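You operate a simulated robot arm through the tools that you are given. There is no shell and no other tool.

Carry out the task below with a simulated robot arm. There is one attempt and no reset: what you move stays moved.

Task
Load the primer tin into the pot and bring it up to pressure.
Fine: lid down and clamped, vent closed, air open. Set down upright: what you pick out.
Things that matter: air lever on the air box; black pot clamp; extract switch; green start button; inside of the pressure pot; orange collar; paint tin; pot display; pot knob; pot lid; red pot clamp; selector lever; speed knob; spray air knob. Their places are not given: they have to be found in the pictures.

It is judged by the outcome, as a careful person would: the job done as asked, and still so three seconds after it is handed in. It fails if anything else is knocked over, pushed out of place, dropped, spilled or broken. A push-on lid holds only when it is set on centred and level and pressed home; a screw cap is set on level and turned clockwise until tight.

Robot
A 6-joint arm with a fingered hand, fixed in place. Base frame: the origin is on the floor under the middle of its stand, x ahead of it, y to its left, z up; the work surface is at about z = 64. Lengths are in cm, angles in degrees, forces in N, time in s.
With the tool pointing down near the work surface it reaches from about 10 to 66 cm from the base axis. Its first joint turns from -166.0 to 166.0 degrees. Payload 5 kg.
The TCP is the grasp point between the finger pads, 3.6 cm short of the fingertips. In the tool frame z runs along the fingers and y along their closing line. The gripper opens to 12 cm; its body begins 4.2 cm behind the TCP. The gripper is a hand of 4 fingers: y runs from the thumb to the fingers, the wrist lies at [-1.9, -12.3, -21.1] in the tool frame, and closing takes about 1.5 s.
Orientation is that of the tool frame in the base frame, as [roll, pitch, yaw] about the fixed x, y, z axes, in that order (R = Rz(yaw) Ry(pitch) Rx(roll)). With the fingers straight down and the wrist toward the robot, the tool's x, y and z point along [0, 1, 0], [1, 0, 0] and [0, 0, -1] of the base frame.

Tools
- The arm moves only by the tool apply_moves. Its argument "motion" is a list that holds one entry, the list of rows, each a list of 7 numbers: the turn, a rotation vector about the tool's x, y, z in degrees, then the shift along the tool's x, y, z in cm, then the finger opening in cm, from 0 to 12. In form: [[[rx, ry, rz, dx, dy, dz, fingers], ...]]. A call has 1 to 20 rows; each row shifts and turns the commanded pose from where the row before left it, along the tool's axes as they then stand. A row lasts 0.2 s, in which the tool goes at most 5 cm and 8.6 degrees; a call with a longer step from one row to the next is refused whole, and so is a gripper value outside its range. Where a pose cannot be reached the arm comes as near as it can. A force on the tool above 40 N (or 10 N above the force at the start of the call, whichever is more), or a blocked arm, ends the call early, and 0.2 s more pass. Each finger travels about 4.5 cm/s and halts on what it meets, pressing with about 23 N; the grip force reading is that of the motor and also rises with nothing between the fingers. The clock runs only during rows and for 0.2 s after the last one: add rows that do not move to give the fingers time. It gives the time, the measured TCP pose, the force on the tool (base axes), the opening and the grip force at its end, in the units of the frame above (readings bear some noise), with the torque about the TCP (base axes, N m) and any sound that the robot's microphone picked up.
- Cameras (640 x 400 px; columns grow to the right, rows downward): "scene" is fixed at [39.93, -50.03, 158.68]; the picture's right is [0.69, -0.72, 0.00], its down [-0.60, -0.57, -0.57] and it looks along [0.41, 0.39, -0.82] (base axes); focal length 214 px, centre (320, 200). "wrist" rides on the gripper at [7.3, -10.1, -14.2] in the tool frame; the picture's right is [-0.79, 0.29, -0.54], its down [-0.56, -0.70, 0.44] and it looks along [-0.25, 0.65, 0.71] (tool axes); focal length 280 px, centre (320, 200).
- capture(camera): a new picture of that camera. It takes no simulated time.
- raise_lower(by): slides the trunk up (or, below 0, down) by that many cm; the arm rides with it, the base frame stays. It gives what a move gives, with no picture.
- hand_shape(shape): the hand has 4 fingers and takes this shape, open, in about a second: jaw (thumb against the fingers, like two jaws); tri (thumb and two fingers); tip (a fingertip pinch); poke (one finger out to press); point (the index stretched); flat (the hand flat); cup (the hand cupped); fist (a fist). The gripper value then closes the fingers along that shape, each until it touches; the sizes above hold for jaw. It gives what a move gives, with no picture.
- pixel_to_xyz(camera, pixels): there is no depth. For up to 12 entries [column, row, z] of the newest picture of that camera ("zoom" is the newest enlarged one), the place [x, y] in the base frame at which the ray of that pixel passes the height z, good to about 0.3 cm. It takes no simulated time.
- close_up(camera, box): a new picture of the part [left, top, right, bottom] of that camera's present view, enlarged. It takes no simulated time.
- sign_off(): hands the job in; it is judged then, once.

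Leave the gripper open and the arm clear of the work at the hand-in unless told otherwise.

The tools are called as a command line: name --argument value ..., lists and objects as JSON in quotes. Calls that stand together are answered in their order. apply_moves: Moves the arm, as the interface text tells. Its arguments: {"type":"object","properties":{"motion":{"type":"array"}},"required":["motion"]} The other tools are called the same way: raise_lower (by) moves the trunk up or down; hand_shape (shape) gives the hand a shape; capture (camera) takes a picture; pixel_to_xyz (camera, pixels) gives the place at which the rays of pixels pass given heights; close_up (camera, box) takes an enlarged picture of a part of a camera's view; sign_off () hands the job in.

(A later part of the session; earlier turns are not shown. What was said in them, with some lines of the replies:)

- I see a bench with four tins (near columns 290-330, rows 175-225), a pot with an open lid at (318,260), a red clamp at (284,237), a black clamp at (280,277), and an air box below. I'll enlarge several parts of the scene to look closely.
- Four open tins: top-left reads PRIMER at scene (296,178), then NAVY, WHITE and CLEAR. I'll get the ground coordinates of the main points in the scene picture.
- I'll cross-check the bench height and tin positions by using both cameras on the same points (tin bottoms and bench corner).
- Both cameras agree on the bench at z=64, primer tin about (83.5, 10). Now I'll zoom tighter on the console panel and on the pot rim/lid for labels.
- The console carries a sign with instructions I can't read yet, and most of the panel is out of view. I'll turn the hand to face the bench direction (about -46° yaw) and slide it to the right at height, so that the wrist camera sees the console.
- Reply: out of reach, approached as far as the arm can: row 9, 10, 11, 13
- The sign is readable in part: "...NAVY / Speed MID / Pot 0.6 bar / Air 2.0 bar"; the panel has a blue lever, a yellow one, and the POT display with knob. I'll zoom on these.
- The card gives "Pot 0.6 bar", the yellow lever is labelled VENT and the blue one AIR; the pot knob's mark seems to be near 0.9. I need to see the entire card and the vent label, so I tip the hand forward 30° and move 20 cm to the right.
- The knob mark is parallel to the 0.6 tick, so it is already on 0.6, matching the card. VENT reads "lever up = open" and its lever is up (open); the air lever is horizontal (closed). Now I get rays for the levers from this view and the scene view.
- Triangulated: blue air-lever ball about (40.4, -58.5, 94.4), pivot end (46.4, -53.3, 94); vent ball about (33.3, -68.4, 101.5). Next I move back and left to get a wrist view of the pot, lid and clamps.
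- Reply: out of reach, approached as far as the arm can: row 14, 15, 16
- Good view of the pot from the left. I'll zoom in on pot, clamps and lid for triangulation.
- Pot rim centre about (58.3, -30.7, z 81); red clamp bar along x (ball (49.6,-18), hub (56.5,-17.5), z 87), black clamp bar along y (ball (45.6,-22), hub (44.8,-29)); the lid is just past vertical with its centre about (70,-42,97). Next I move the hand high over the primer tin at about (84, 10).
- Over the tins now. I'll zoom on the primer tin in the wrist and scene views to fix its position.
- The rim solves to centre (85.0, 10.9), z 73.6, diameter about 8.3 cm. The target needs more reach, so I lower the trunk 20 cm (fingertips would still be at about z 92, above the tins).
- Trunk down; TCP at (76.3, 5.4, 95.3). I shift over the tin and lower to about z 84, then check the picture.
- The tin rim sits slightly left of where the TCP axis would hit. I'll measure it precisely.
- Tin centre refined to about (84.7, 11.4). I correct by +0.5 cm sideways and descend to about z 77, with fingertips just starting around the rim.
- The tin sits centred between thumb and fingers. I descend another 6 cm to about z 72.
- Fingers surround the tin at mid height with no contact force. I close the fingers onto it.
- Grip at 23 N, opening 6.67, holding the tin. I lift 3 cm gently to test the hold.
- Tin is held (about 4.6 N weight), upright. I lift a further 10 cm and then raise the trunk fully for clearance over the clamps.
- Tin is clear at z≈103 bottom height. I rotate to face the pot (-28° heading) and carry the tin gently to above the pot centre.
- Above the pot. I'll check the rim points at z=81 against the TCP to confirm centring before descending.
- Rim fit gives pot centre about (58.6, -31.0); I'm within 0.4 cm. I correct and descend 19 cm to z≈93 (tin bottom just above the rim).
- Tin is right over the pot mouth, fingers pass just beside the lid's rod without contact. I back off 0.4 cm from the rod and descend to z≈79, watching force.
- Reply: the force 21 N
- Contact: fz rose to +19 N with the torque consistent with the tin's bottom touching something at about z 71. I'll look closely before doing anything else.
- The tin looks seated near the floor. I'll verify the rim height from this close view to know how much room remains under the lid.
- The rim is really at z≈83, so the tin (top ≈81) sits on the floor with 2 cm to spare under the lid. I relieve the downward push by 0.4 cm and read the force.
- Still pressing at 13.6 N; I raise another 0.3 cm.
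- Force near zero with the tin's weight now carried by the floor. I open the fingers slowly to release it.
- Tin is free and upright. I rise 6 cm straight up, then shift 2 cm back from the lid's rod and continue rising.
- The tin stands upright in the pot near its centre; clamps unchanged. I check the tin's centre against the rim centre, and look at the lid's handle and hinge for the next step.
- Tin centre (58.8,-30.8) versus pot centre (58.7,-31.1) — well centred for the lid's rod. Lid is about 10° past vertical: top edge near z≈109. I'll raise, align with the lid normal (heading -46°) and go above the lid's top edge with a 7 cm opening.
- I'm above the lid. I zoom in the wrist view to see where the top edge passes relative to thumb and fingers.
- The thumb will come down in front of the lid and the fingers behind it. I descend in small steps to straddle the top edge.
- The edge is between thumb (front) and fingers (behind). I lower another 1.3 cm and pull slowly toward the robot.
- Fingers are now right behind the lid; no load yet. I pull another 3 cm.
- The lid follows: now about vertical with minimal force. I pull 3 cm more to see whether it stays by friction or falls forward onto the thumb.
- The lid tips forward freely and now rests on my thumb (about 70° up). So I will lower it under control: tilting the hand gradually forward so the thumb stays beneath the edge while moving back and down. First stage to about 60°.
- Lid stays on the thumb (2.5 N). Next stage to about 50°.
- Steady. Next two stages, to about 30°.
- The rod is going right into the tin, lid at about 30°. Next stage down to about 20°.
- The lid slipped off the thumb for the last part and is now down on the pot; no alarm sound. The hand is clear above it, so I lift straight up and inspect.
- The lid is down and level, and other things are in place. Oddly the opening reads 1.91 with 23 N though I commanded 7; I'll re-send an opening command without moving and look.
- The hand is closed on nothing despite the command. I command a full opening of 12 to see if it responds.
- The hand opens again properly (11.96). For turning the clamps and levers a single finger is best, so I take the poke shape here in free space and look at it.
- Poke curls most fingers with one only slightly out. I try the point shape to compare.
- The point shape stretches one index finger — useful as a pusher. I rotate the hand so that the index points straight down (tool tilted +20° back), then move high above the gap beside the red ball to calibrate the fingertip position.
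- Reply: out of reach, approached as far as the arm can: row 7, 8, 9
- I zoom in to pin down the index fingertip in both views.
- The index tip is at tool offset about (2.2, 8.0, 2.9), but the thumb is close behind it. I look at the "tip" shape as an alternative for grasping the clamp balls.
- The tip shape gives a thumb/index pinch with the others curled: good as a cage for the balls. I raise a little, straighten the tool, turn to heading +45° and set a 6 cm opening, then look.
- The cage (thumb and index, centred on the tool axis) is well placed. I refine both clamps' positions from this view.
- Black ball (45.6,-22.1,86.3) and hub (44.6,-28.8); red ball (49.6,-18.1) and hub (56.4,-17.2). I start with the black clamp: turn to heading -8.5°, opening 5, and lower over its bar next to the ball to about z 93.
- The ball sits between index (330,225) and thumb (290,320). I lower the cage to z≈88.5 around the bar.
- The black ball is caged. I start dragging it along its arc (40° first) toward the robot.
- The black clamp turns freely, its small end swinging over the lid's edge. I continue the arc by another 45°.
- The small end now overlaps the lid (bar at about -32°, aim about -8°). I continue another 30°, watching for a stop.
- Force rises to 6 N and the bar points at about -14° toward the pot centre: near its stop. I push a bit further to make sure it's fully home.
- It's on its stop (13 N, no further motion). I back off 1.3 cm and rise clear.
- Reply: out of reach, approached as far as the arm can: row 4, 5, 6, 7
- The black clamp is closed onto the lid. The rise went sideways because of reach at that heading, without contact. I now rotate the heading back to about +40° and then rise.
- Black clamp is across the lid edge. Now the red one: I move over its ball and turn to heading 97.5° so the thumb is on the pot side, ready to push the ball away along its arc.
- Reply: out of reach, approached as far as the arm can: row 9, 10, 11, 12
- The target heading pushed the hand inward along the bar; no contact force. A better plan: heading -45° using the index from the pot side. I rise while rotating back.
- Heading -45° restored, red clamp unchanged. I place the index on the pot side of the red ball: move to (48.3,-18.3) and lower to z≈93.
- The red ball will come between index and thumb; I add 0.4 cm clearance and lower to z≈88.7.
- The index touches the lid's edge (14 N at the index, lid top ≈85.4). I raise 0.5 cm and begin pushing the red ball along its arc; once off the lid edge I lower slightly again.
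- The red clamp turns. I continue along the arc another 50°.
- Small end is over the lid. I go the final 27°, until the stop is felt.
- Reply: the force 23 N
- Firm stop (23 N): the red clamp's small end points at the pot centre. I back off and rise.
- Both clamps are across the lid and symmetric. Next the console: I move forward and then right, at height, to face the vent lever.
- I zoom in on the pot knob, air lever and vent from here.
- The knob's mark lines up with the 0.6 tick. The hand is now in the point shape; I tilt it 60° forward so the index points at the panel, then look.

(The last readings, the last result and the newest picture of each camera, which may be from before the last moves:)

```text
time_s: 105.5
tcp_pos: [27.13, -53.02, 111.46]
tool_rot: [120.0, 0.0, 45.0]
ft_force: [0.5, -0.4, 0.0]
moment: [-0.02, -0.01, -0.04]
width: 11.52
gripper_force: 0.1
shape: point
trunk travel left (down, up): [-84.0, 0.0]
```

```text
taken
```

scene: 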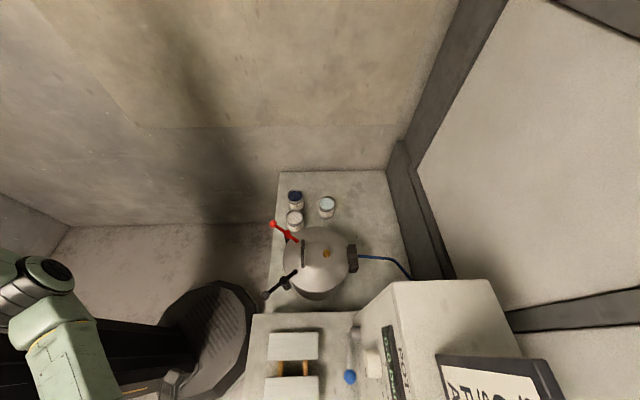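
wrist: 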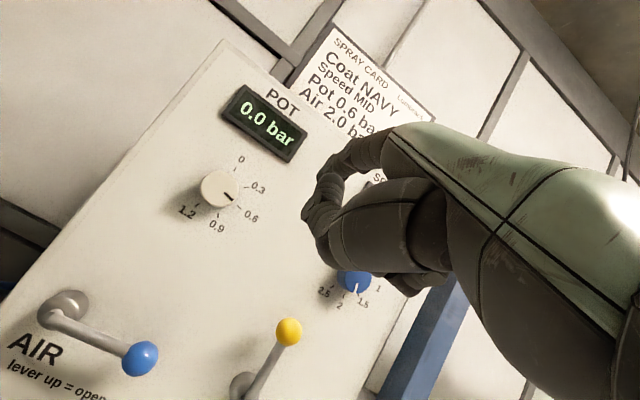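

Clear frontal view: card "Pot 0.6 bar", air lever horizontal, vent lever up with yellow ball at (289,331). I zoom to locate the index fingertip and the vent lever.

close_up --camera "wrist" --box '[280, 110, 460, 310]'

close_up --camera "wrist" --box '[0, 270, 340, 400]'

close_up --camera "wrist" --box '[160, 140, 280, 240]'

```text
2.00 times, centred on (370, 210) of wrist
```

zoom: 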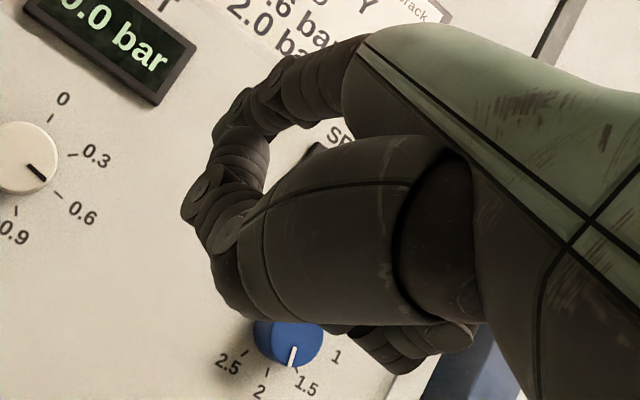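

```text
1.88 times, centred on (170, 335) of wrist
```

zoom: 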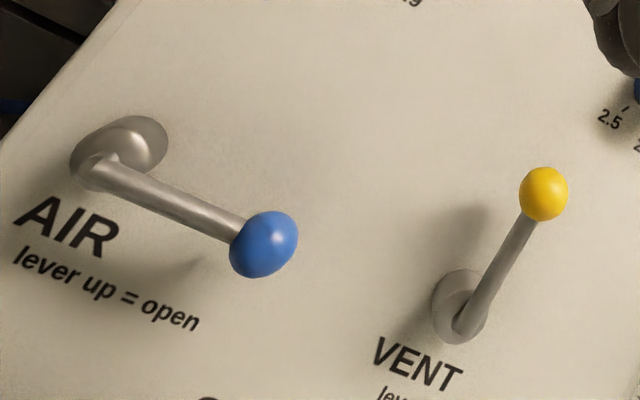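

```text
4.00 times, centred on (220, 190) of wrist
```

zoom: 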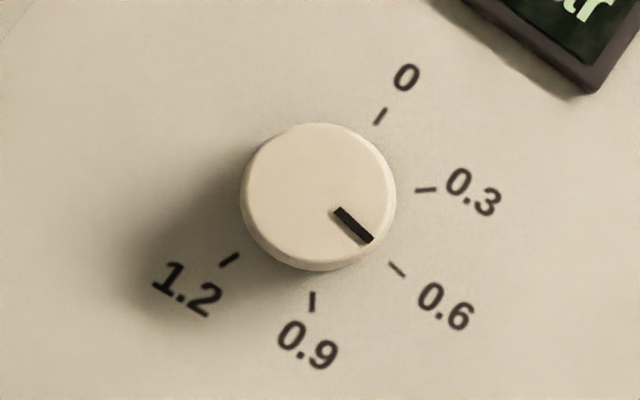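

The knob mark is exactly on 0.6; the vent lever is straight up. I'll push the yellow ball to the right (closed, as the air lever's closed side). First I set the tool near vertical so the index slopes forward-down, and line up left of the vent ball, still 8 cm short of it.

apply_moves --motion '[[[7.86, 0, 0, 0, 0, 0, 12], [7.86, 0, 0, 0, 0, 0, 12], [7.86, 0, 0, 0, 0, 0, 12], [7.86, 0, 0, 0, 0, 0, 12], [7.86, 0, 0, 0, 0, 0, 12], [7.86, 0, 0, 0, 0, 0, 12], [7.86, 0, 0, 0, 0, 0, 12], [0, 0, 0, -3, -0.38, 2, 12], [0, 0, 0, -3, -0.38, 2, 12], [0, 0, 0, 0, 0, 2.4, 12], [0, 0, 0, 0, 0, 2.4, 12], [0, 0, 0, 0, 0, 0, 12]]]'

capture --camera "wrist"

capture --camera "scene"

```text
time_s: 108.1
tcp_pos: [22.89, -57.34, 102.64]
tool_rot: [174.9, 0.1, 45.0]
ft_force: [-0.3, 0.7, -0.4]
moment: [-0.01, -0.04, -0.03]
width: 11.53
gripper_force: 0.0
shape: point
trunk travel left (down, up): [-84.0, 0.0]
```

```text
taken
```

wrist: 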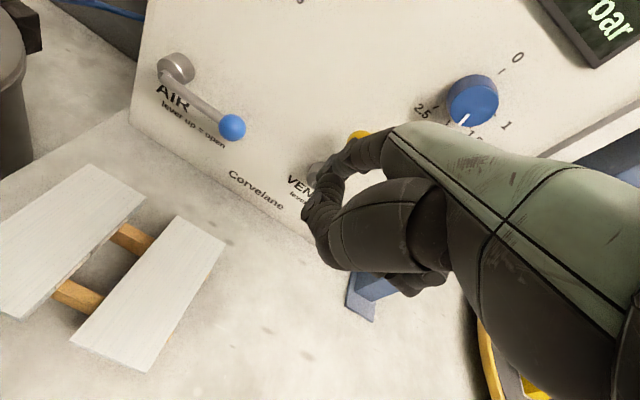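

```text
taken
```

scene: 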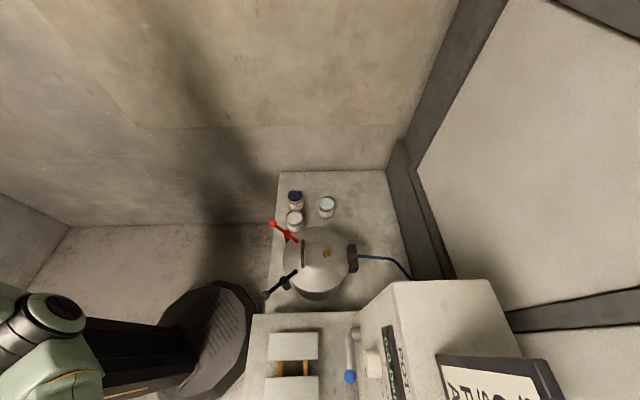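

The index is left of the vent ball. I advance 7.4 cm so that it sits beside the ball, without touching the panel.

apply_moves --motion '[[[0, 0, 0, 0, 2.46, 0.21, 12], [0, 0, 0, 0, 2.46, 0.21, 12], [0, 0, 0, 0, 2.46, 0.21, 12], [0, 0, 0, 0, 0, 0, 12]]]'

capture --camera "wrist"

close_up --camera "wrist" --box '[220, 80, 460, 240]'

```text
time_s: 109.1
tcp_pos: [28.17, -62.6, 102.58]
tool_rot: [175.0, 0.0, 45.0]
ft_force: [0.1, 0.0, -0.5]
moment: [-0.02, 0.01, 0.02]
width: 11.53
gripper_force: 0.0
shape: point
trunk travel left (down, up): [-84.0, 0.0]
```

```text
taken
```

wrist: 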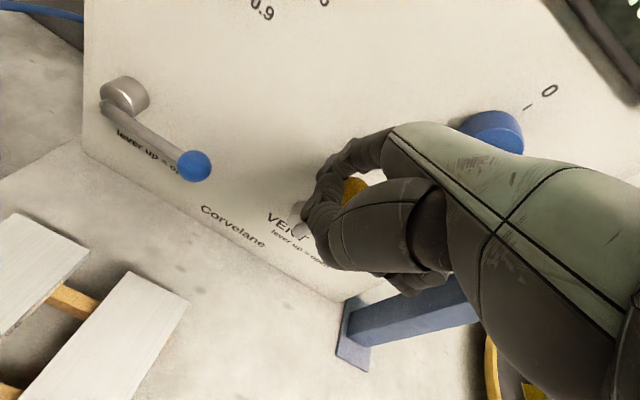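

```text
2.50 times, centred on (340, 160) of wrist
```

zoom: 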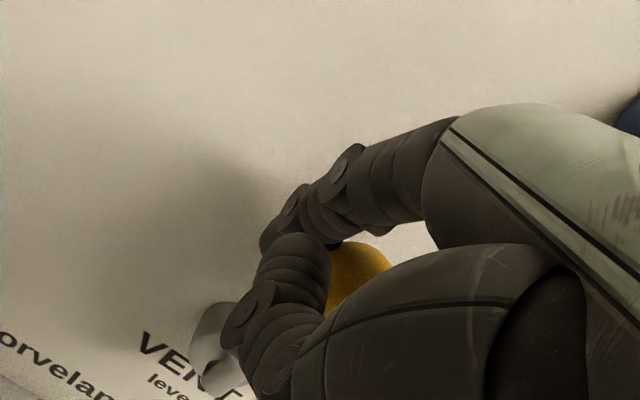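

The yellow ball is just right of the index. I push to the right in steps, following the lever's arc.

apply_moves --motion '[[[0, 0, 0, -0.8, 0, -0.1, 12], [0, 0, 0, -0.9, 0, -0.1, 12], [0, 0, 0, -0.9, 0, 0, 12], [0, 0, 0, -0.9, 0, 0, 12], [0, 0, 0, -0.9, 0, 0, 12], [0, 0, 0, -0.8, 0, 0, 12], [0, 0, 0, 0, 0, 0, 12]]]'

capture --camera "wrist"

close_up --camera "wrist" --box '[220, 80, 460, 240]'

```text
time_s: 110.7
tcp_pos: [24.62, -66.18, 102.82]
tool_rot: [175.0, 0.0, 45.0]
ft_force: [2.9, 0.7, -0.7]
moment: [0.03, -0.01, 0.05]
width: 0.01
gripper_force: 0.0
shape: point
trunk travel left (down, up): [-84.0, 0.0]
```

```text
taken
```

wrist: 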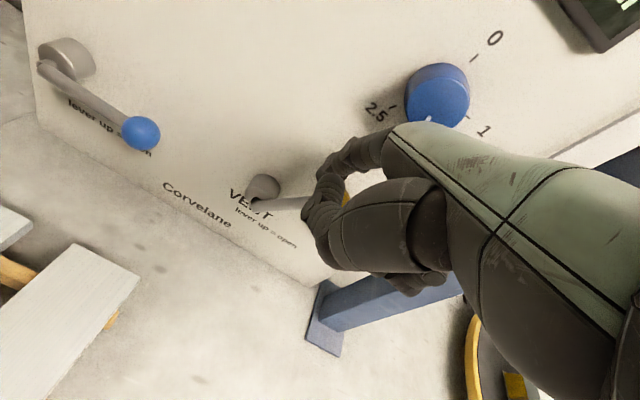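

```text
2.50 times, centred on (340, 160) of wrist
```

zoom: 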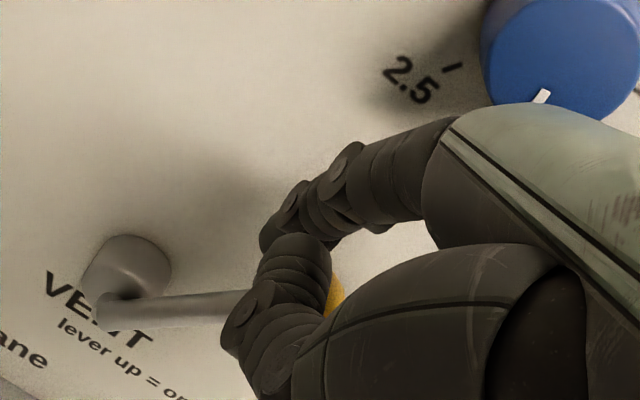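

The vent lever follows to the right. I continue down along its arc toward horizontal.

apply_moves --motion '[[[0, 0, 0, -0.7, -0.03, 0.4, 12], [0, 0, 0, -0.7, -0.03, 0.4, 12], [0, 0, 0, -0.7, -0.03, 0.4, 12], [0, 0, 0, -0.53, -0.05, 0.63, 12], [0, 0, 0, -0.53, -0.05, 0.63, 12], [0, 0, 0, -0.53, -0.05, 0.63, 12], [0, 0, 0, 0, 0, 0, 12]]]'

capture --camera "wrist"

close_up --camera "wrist" --box '[160, 80, 400, 260]'

```text
time_s: 112.3
tcp_pos: [21.86, -68.85, 99.68]
tool_rot: [175.2, 0.0, 44.9]
ft_force: [2.2, -0.7, 0.7]
moment: [-0.01, -0.01, 0.05]
width: 0.02
gripper_force: 0.1
shape: point
trunk travel left (down, up): [-84.0, 0.0]
```

```text
taken
```

wrist: 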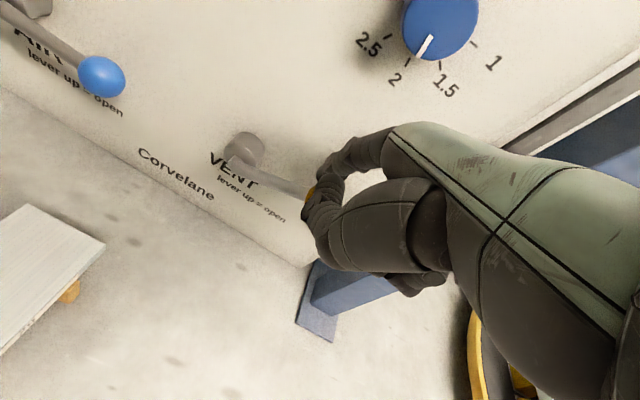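

```text
2.22 times, centred on (280, 170) of wrist
```

zoom: 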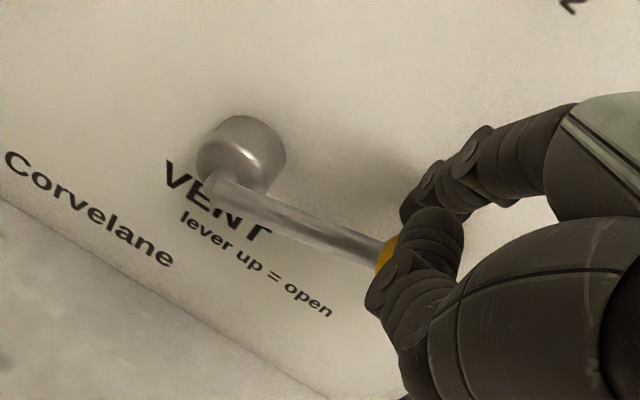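

Nearly horizontal. A little further down to bring it fully to its stop.

apply_moves --motion '[[[0, 0, 0, -0.25, -0.04, 0.5, 12], [0, 0, 0, -0.25, -0.04, 0.5, 12], [0, 0, 0, -0.1, -0.04, 0.5, 12], [0, 0, 0, -0.1, -0.04, 0.5, 12], [0, 0, 0, 0, 0, 0, 12]]]'

capture --camera "wrist"

close_up --camera "wrist" --box '[160, 80, 400, 260]'

```text
time_s: 113.5
tcp_pos: [21.4, -69.25, 97.74]
tool_rot: [175.1, 0.0, 45.0]
ft_force: [1.8, 0.5, 0.9]
moment: [-0.03, -0.06, 0.02]
width: 0.0
gripper_force: 0.0
shape: point
trunk travel left (down, up): [-84.0, 0.0]
```

```text
taken
```

wrist: 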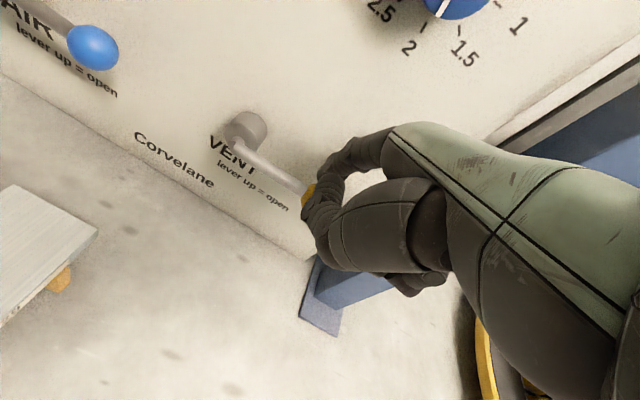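

```text
2.22 times, centred on (280, 170) of wrist
```

zoom: 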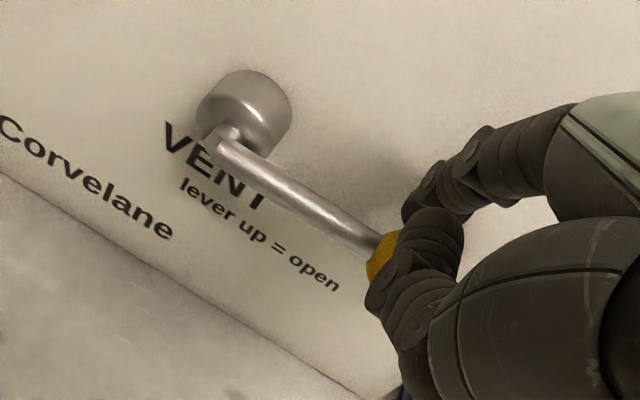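

The rod is now parallel to its label (horizontal). I press a little more to confirm the stop.

apply_moves --motion '[[[0, 0, 0, 0, -0.03, 0.4, 12], [0, 0, 0, 0, -0.03, 0.4, 12], [0, 0, 0, 0, -0.03, 0.4, 12], [0, 0, 0, 0, 0, 0, 12]]]'

close_up --camera "wrist" --box '[160, 80, 400, 260]'

```text
time_s: 114.5
tcp_pos: [21.44, -69.39, 96.53]
tool_rot: [175.0, 0.0, 45.0]
ft_force: [1.0, -1.2, 4.6]
moment: [-0.21, -0.29, -0.03]
width: 0.0
gripper_force: 0.1
shape: point
trunk travel left (down, up): [-84.0, 0.0]
```

```text
2.22 times, centred on (280, 170) of wrist
```

zoom: 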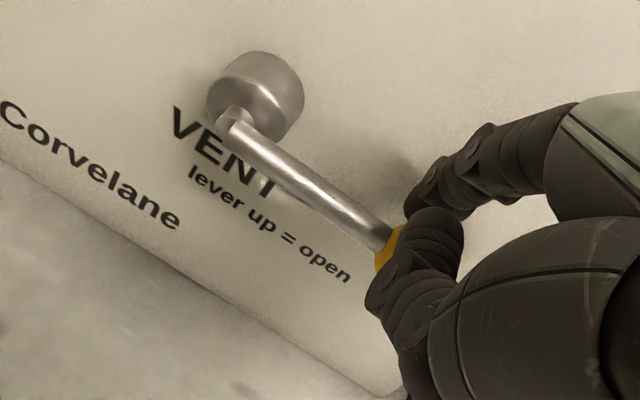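

Resistance now 4.6 N; one more small press to be sure it's at the stop.

apply_moves --motion '[[[0, 0, 0, 0, -0.03, 0.4, 12], [0, 0, 0, 0, -0.02, 0.3, 12], [0, 0, 0, 0, 0, 0, 12]]]'

close_up --camera "wrist" --box '[160, 80, 400, 260]'

```text
time_s: 115.3
tcp_pos: [21.44, -69.27, 95.86]
tool_rot: [175.0, 0.0, 45.0]
ft_force: [4.3, -1.2, 4.4]
moment: [-0.2, -0.34, 0.04]
width: 0.03
gripper_force: 0.1
shape: point
trunk travel left (down, up): [-84.0, 0.0]
```

```text
2.22 times, centred on (280, 170) of wrist
```

zoom: 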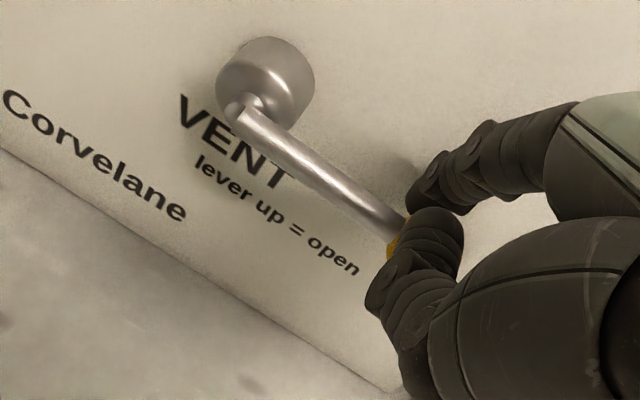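

The lever is horizontal with steady resistance. I back off: up 1.5 cm, then 8 cm away from the panel, and look.

apply_moves --motion '[[[0, 0, 0, 0, 0.06, -0.7, 12], [0, 0, 0, 0, 0.06, -0.8, 12], [0, 0, 0, 0.3, -3, -0.27, 12], [0, 0, 0, 0.3, -3, -0.27, 12], [0, 0, 0, 0, -3, -0.27, 12], [0, 0, 0, 0, 0, -3, 12], [0, 0, 0, 0, 0, 0, 12]]]'

capture --camera "wrist"

```text
time_s: 116.9
tcp_pos: [15.19, -62.44, 100.31]
tool_rot: [175.2, 0.0, 45.0]
ft_force: [0.1, 0.8, 0.3]
moment: [0.01, 0.0, -0.01]
width: 0.0
gripper_force: 0.0
shape: point
trunk travel left (down, up): [-84.0, 0.0]
```

```text
taken
```

wrist: 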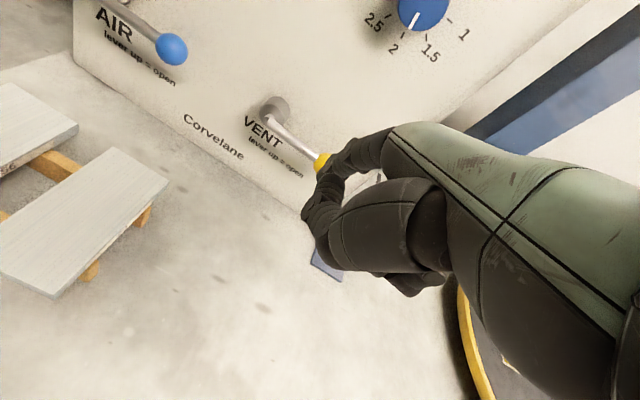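

Vent lever is now closed (horizontal, like the air lever). Next is the air lever: I slide left, tilt 35° forward and come down in front of and below the blue ball.

apply_moves --motion '[[[-7.5, 0, 0, 4.95, 0, 0, 12], [-7.5, 0, 0, 4.95, 0, 0, 12], [-7.5, 0, 0, 4.95, 0, 0, 12], [-7.5, 0, 0, 4.95, 0, 0, 12], [0, 0, 0, 0, -2, 2.86, 12], [0, 0, 0, 0, -2, 2.86, 12], [0, 0, 0, 0, 0, 0, 12]]]'

capture --camera "wrist"

capture --camera "scene"

```text
time_s: 118.5
tcp_pos: [29.23, -48.22, 93.43]
tool_rot: [145.0, 0.1, 44.9]
ft_force: [-0.1, 0.5, 0.5]
moment: [-0.02, -0.01, 0.0]
width: 0.01
gripper_force: 0.1
shape: point
trunk travel left (down, up): [-84.0, 0.0]
```

```text
taken
```

wrist: 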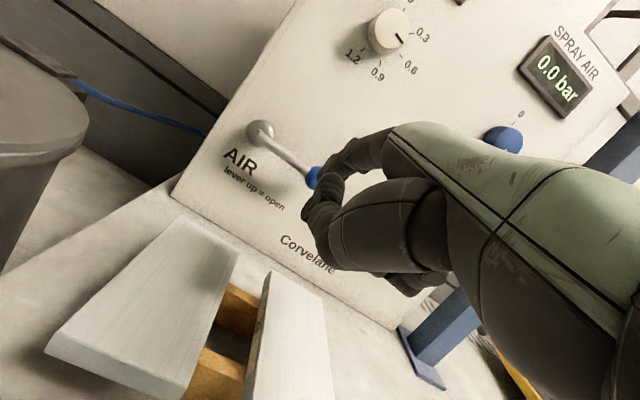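

```text
taken
```

scene: 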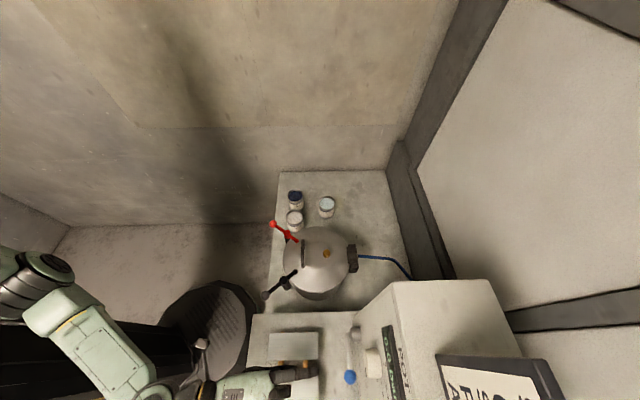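

Boards' tops are at z≈84.4, so my hand has room. I go down 5 cm and then advance under the blue ball.

apply_moves --motion '[[[0, 0, 0, 0, -1.41, 2.0, 12], [0, 0, 0, 0, -1.41, 2.0, 12], [0, 0, 0, 0, 2.0, 1.4, 12], [0, 0, 0, 0, 2.27, 1.59, 12], [0, 0, 0, 0, 0, 0, 12]]]'

capture --camera "wrist"

close_up --camera "scene" --box '[250, 300, 410, 400]'

```text
time_s: 119.7
tcp_pos: [32.95, -51.95, 88.55]
tool_rot: [145.0, 0.0, 45.0]
ft_force: [0.2, -0.6, 0.0]
moment: [-0.01, -0.01, 0.0]
width: 0.0
gripper_force: 0.0
shape: point
trunk travel left (down, up): [-84.0, 0.0]
```

```text
taken
```

wrist: 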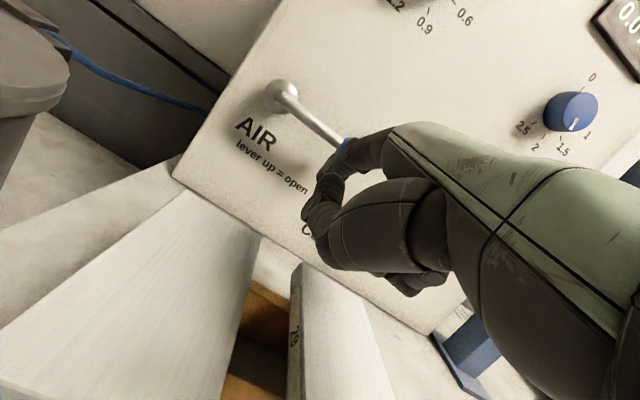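

```text
4.00 times, centred on (330, 350) of scene
```

zoom: 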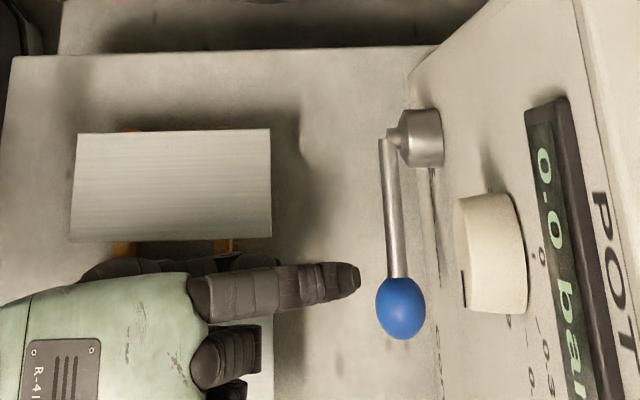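

The index tip is level with the rod just left of the ball and a bit below. I advance 3 cm to get it under the rod.

apply_moves --motion '[[[0, 0, 0, 0, 1.23, 0.86, 12], [0, 0, 0, 0, 1.23, 0.86, 12], [0, 0, 0, 0, 0, 0, 12]]]'

close_up --camera "scene" --box '[290, 310, 410, 400]'

capture --camera "wrist"

```text
time_s: 120.5
tcp_pos: [35.14, -54.03, 88.33]
tool_rot: [145.1, 0.1, 45.0]
ft_force: [-0.2, 1.5, -1.8]
moment: [0.0, 0.06, 0.03]
width: 11.53
gripper_force: 0.1
shape: point
trunk travel left (down, up): [-84.0, 0.0]
```

```text
4.44 times, centred on (350, 355) of scene
```

zoom: 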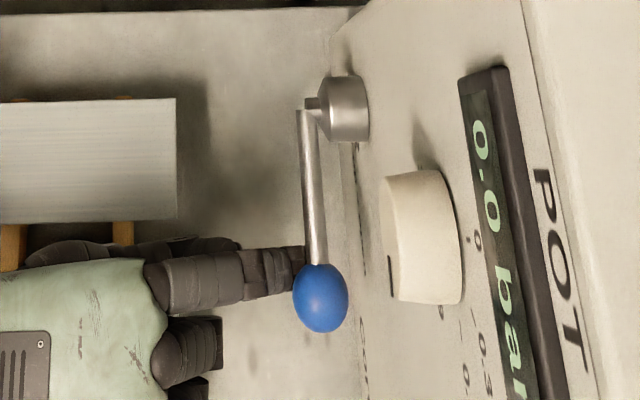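

```text
taken
```

wrist: 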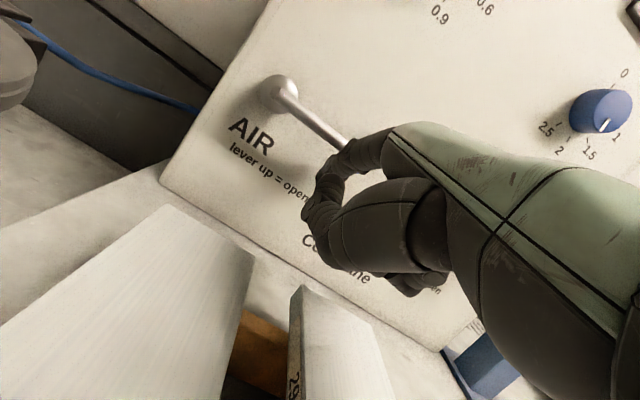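

The index is under the rod by the ball (light contact). I now lift along the arc.

apply_moves --motion '[[[0, 0, 0, -0.13, 0.44, -0.63, 12], [0, 0, 0, -0.13, 0.44, -0.63, 12], [0, 0, 0, -0.13, 0.44, -0.63, 12], [0, 0, 0, -0.05, 0.344, -0.49, 12], [0, 0, 0, -0.05, 0.344, -0.49, 12], [0, 0, 0, 0.05, 0.344, -0.49, 12], [0, 0, 0, 0.05, 0.344, -0.49, 12], [0, 0, 0, 0, 0, 0, 12]]]'

close_up --camera "scene" --box '[290, 310, 410, 400]'

capture --camera "wrist"

```text
time_s: 122.3
tcp_pos: [34.72, -54.31, 93.07]
tool_rot: [145.0, 0.0, 45.0]
ft_force: [-1.3, 1.0, -0.6]
moment: [-0.01, -0.03, 0.03]
width: 11.5
gripper_force: 0.1
shape: point
trunk travel left (down, up): [-84.0, 0.0]
```

```text
4.44 times, centred on (350, 355) of scene
```

zoom: 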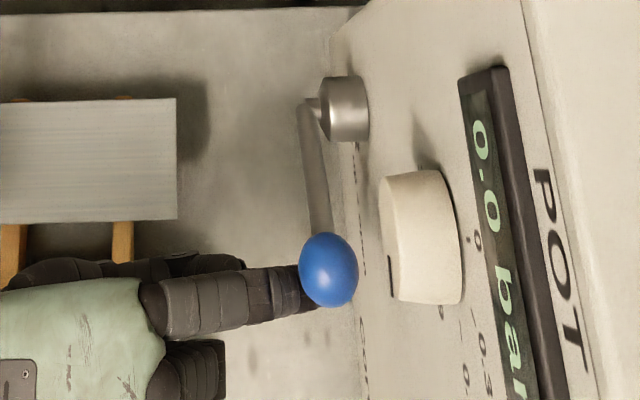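

```text
taken
```

wrist: 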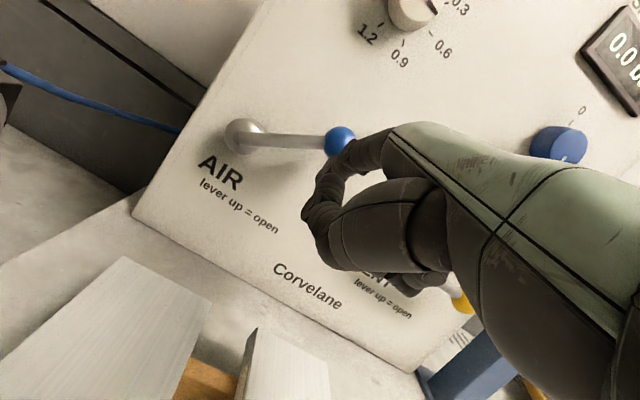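

The blue lever is rising. I continue up and to the left along its arc.

apply_moves --motion '[[[0, 0, 0, 0.15, 0.316, -0.45, 12], [0, 0, 0, 0.15, 0.316, -0.45, 12], [0, 0, 0, 0.25, 0.316, -0.45, 12], [0, 0, 0, 0.25, 0.316, -0.45, 12], [0, 0, 0, 0.35, 0.287, -0.41, 12], [0, 0, 0, 0.35, 0.287, -0.41, 12], [0, 0, 0, 0.4, 0.23, -0.328, 12], [0, 0, 0, 0.4, 0.23, -0.328, 12], [0, 0, 0, 0.5, 0.2, -0.287, 12], [0, 0, 0, 0.5, 0.2, -0.287, 12], [0, 0, 0, 0, 0, 0, 12]]]'

close_up --camera "scene" --box '[290, 310, 410, 400]'

capture --camera "wrist"

```text
time_s: 124.7
tcp_pos: [37.06, -51.99, 97.96]
tool_rot: [145.0, 0.0, 45.1]
ft_force: [-0.6, 0.9, 0.2]
moment: [0.0, -0.02, -0.01]
width: 11.52
gripper_force: 0.0
shape: point
trunk travel left (down, up): [-84.0, 0.0]
```

```text
4.44 times, centred on (350, 355) of scene
```

zoom: 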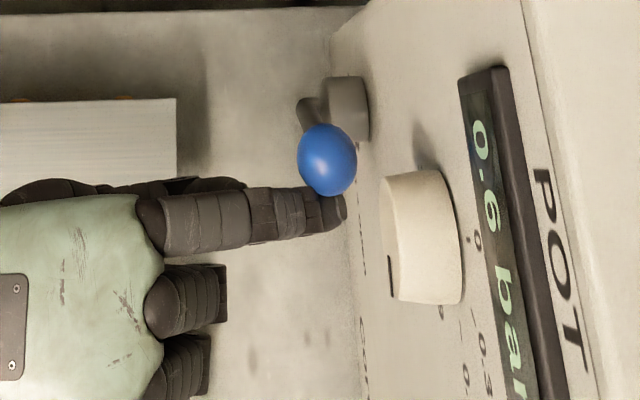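

```text
taken
```

wrist: 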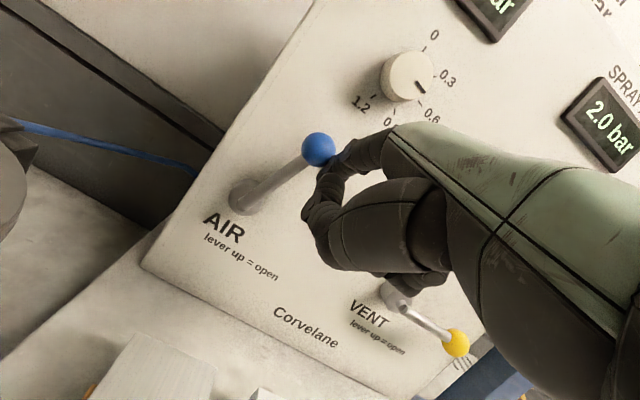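

The POT display now reads 0.6 bar. The lever still needs the last ~20° to be fully up; I push it to its stop.

apply_moves --motion '[[[0, 0, 0, 0.55, 0.14, -0.2, 12], [0, 0, 0, 0.55, 0.14, -0.2, 12], [0, 0, 0, 0.5, 0.08, -0.12, 12], [0, 0, 0, 0.5, 0.06, -0.1, 12], [0, 0, 0, 0.4, 0, 0, 12], [0, 0, 0, 0, 0, 0, 12]]]'

close_up --camera "scene" --box '[290, 310, 410, 400]'

capture --camera "wrist"

```text
time_s: 126.1
tcp_pos: [38.72, -50.36, 98.63]
tool_rot: [145.1, 0.0, 44.9]
ft_force: [-3.6, -2.1, 0.7]
moment: [0.06, -0.12, -0.2]
width: 11.55
gripper_force: 0.1
shape: point
trunk travel left (down, up): [-84.0, 0.0]
```

```text
4.44 times, centred on (350, 355) of scene
```

zoom: 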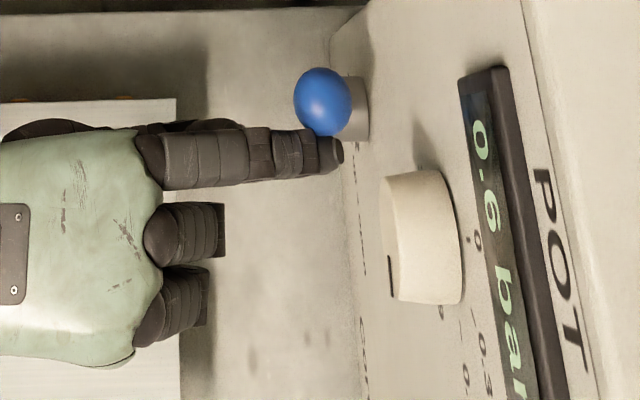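

```text
taken
```

wrist: 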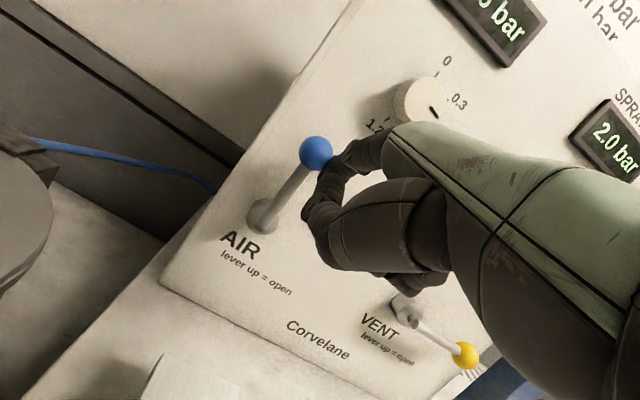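

Resistance of about 4 N; the rod may be a few degrees short of vertical. I push another 0.8 cm to make sure.

apply_moves --motion '[[[0, 0, 0, 0.4, 0, 0, 12], [0, 0, 0, 0.4, 0, 0, 12], [0, 0, 0, 0, 0, 0, 12]]]'

capture --camera "wrist"

close_up --camera "wrist" --box '[160, 80, 400, 300]'

```text
time_s: 126.9
tcp_pos: [39.23, -49.91, 98.63]
tool_rot: [144.9, -0.1, 44.8]
ft_force: [-10.3, -6.7, -0.9]
moment: [0.2, -0.33, -0.86]
width: 11.5
gripper_force: 0.0
shape: point
trunk travel left (down, up): [-84.0, 0.0]
```

```text
taken
```

wrist: 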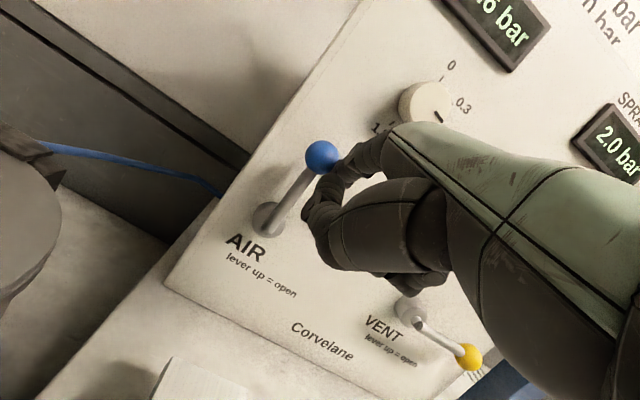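

```text
1.82 times, centred on (280, 190) of wrist
```

zoom: 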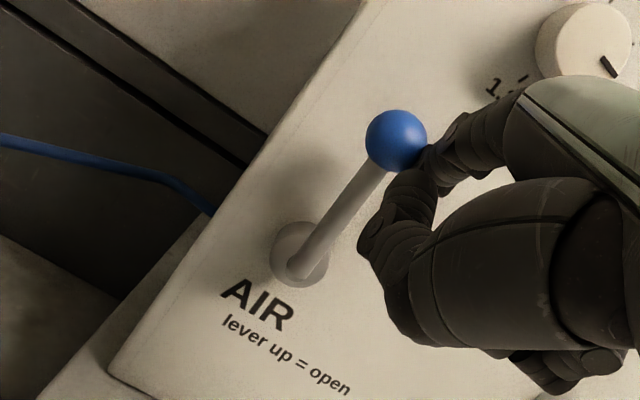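

The air lever is firmly at its upper stop (12 N). I release sideways, back away from the panel and rise, then check everything.

apply_moves --motion '[[[0, 0, 0, -0.6, 0, 0, 12], [0, 0, 0, -0.6, 0, 0, 12], [0, 0, 0, 0, -2.73, -1.91, 12], [0, 0, 0, 0, -2.73, -1.91, 12], [0, 0, 0, 0, -1.0, -4.0, 12], [0, 0, 0, 0, 1.5, -3.5, 12], [0, 0, 0, 0, 2, -3, 12], [0, 0, 0, 0, 0, 0, 12]]]'

capture --camera "wrist"

capture --camera "scene"

```text
time_s: 128.7
tcp_pos: [31.06, -43.02, 108.81]
tool_rot: [145.1, 0.0, 45.1]
ft_force: [0.1, -0.1, 0.6]
moment: [0.0, 0.0, -0.02]
width: 11.52
gripper_force: 0.0
shape: point
trunk travel left (down, up): [-84.0, 0.0]
```

```text
taken
```

wrist: 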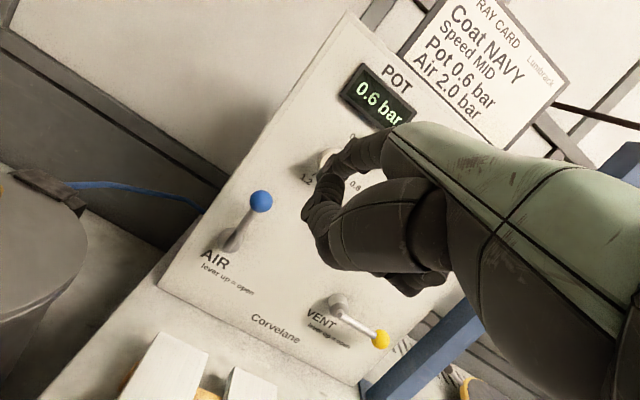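

```text
taken
```

scene: 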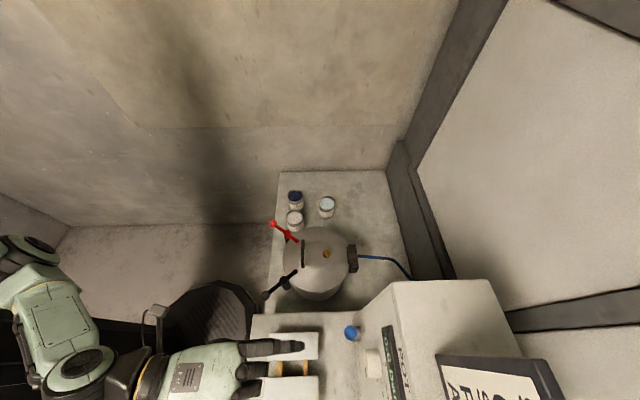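

POT shows 0.6 bar, air lever up, vent lever horizontal. I withdraw the arm upward, straighten it, and move it off to the side with the open jaw shape.

apply_moves --motion '[[[0, 0, 0, 0, 2.3, -3.28, 12], [0, 0, 0, 0, 2.3, -3.28, 12], [0, 0, 0, 0, 2.3, -3.28, 12], [7, 0, 0, 0, 2, 0, 12], [7, 0, 0, 0, 2, 0, 12], [7, 0, 0, 0, 0, 0, 12], [7, 0, 0, 0, 0, 0, 12], [7, 0, 0, 0, 0, 0, 12], [0, 0, 0, 4.8, 0, 0, 12], [0, 0, 0, 4.8, 0, 0, 12], [0, 0, 0, 4.8, 0, 0, 12], [0, 0, 0, 4.8, 0, 0, 12], [0, 0, 0, 4.8, 0, 0, 12], [0, 0, 0, 4.8, 0, 0, 12], [0, 0, 0, 4.8, 0, 0, 12], [0, 0, 0, 4.8, 0, 0, 12], [0, 0, 0, 4.8, 0, 0, 12], [0, 0, 0, 4.8, 0, 0, 12], [0, 0, 0, 0, 0, 0, 12]]]'

hand_shape --shape "jaw"

capture --camera "scene"

capture --camera "wrist"

```text
time_s: 132.7
tcp_pos: [67.31, -11.65, 122.84]
tool_rot: [180.0, -0.1, 44.9]
ft_force: [-0.3, 0.6, 0.6]
moment: [0.02, -0.02, -0.03]
width: 11.51
gripper_force: 0.0
shape: point
trunk travel left (down, up): [-84.0, 0.0]
```

```text
time_s: 133.6
tcp_pos: [67.38, -11.48, 122.72]
tool_rot: [-180.0, -0.1, 45.0]
ft_force: [1.0, 0.1, 0.2]
moment: [0.02, 0.02, 0.0]
width: 11.98
gripper_force: 0.1
shape: jaw
trunk travel left (down, up): [-84.0, 0.0]
```

```text
taken
```

scene: 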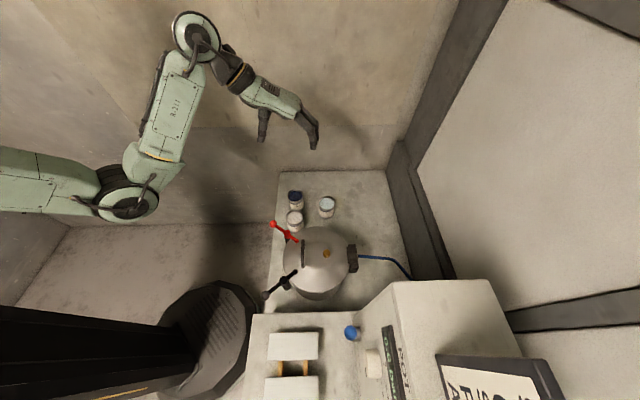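

```text
taken
```

wrist: 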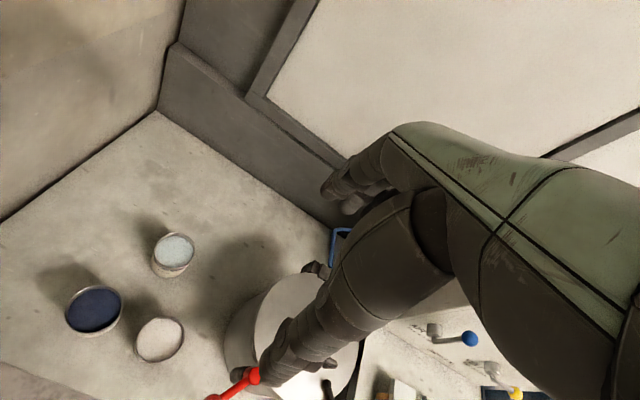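

The arm is clear and open. I take final close-ups of the pot with clamps, the console and the display to compare with the start.

close_up --camera "scene" --box '[250, 170, 410, 310]'

close_up --camera "scene" --box '[240, 290, 416, 400]'

close_up --camera "wrist" --box '[190, 250, 380, 400]'

```text
2.86 times, centred on (330, 240) of scene
```

zoom: 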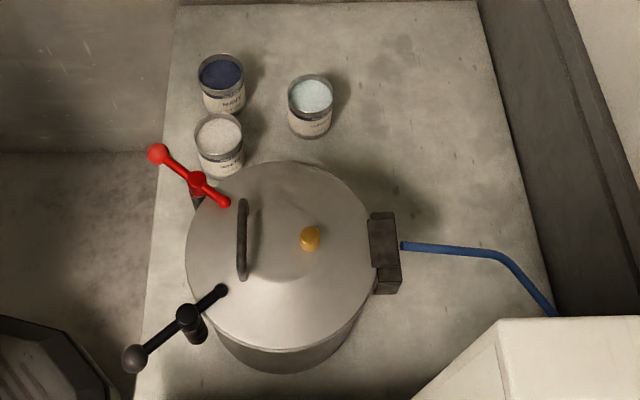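

```text
3.64 times, centred on (328, 345) of scene
```

zoom: 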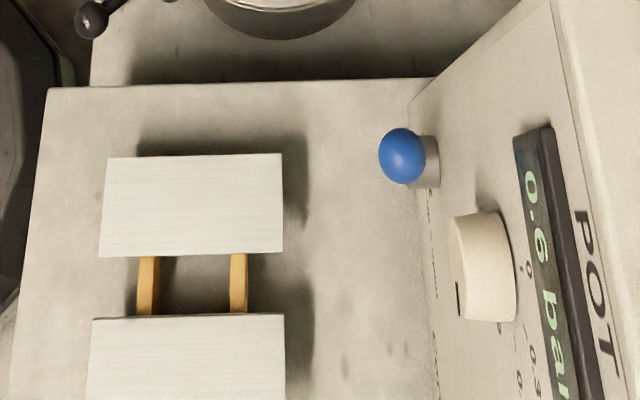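

```text
2.67 times, centred on (285, 325) of wrist
```

zoom: 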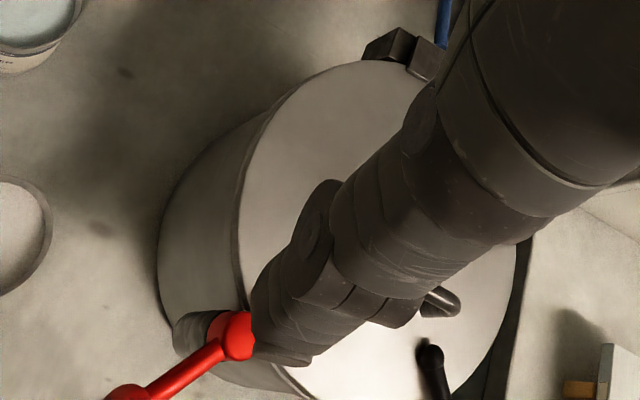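

Boards and tins are where they were, and the display reads 0.6 bar. The orange piece on the lid looks slightly different than before, so I look at it closely.

close_up --camera "scene" --box '[300, 230, 356, 275]'

close_up --camera "scene" --box '[255, 215, 335, 310]'

close_up --camera "scene" --box '[376, 320, 416, 400]'

```text
8.89 times, centred on (328, 252) of scene
```

zoom: 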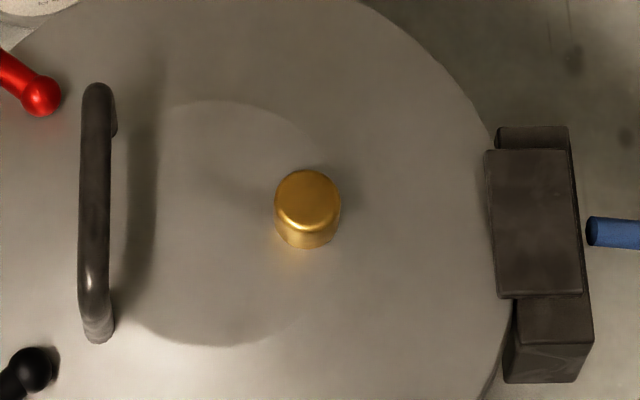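

```text
4.21 times, centred on (295, 262) of scene
```

zoom: 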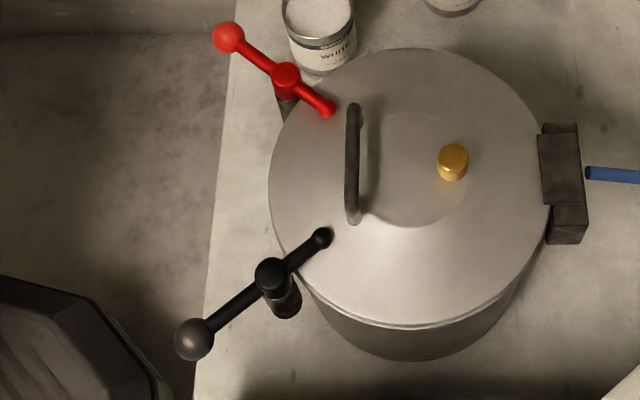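

```text
5.00 times, centred on (396, 360) of scene
```

zoom: 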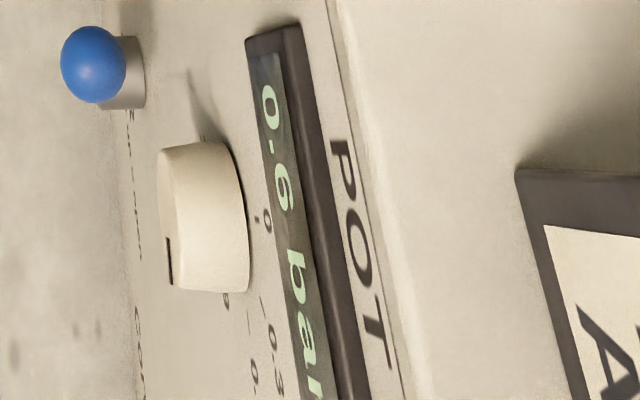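

The end state checks out:
- The tin is inside the pot and the lid is down, with both clamps over its rim.
- The vent lever is closed and the air lever is up.
- POT is steady at 0.6 bar, with the knob on 0.6 as the card says.
- The other tins and the boards are undisturbed, the hand is open and the arm is clear.

I hand the job in.

sign_off

```text
The job is handed in.
```

The primer tin is in the pot and the pot is holding 0.6 bar, the pressure on the spray card. I handed the job in with the hand open and the arm clear.

- **Tin:** The primer tin stood upright on the pot floor, almost exactly centred, when I let go of it. The rod under the lid went straight into it as the lid came down. I could not see inside once the lid was shut.
- **Lid:** It slipped off my thumb for roughly the last 25–30° of closing and dropped onto the rim, rather than being lowered all the way. It sits level, and I saw and heard no sign of harm.
- **Clamps:** The red and black clamps are both turned to their stops, with their short ends over the lid.
- **Vent and air:** The vent lever is horizontal (closed) and the air lever is up at its stop (open). The pot knob was already on 0.6, so I left it alone.
- **Everything else:** The other tins, the boards and the orange collar on the lid look as they did at the start. Opening the air also brought the spray air display up to 2.0 bar, which matches the card.

The spray card says "Coat NAVY". I loaded primer because that is what you asked for.
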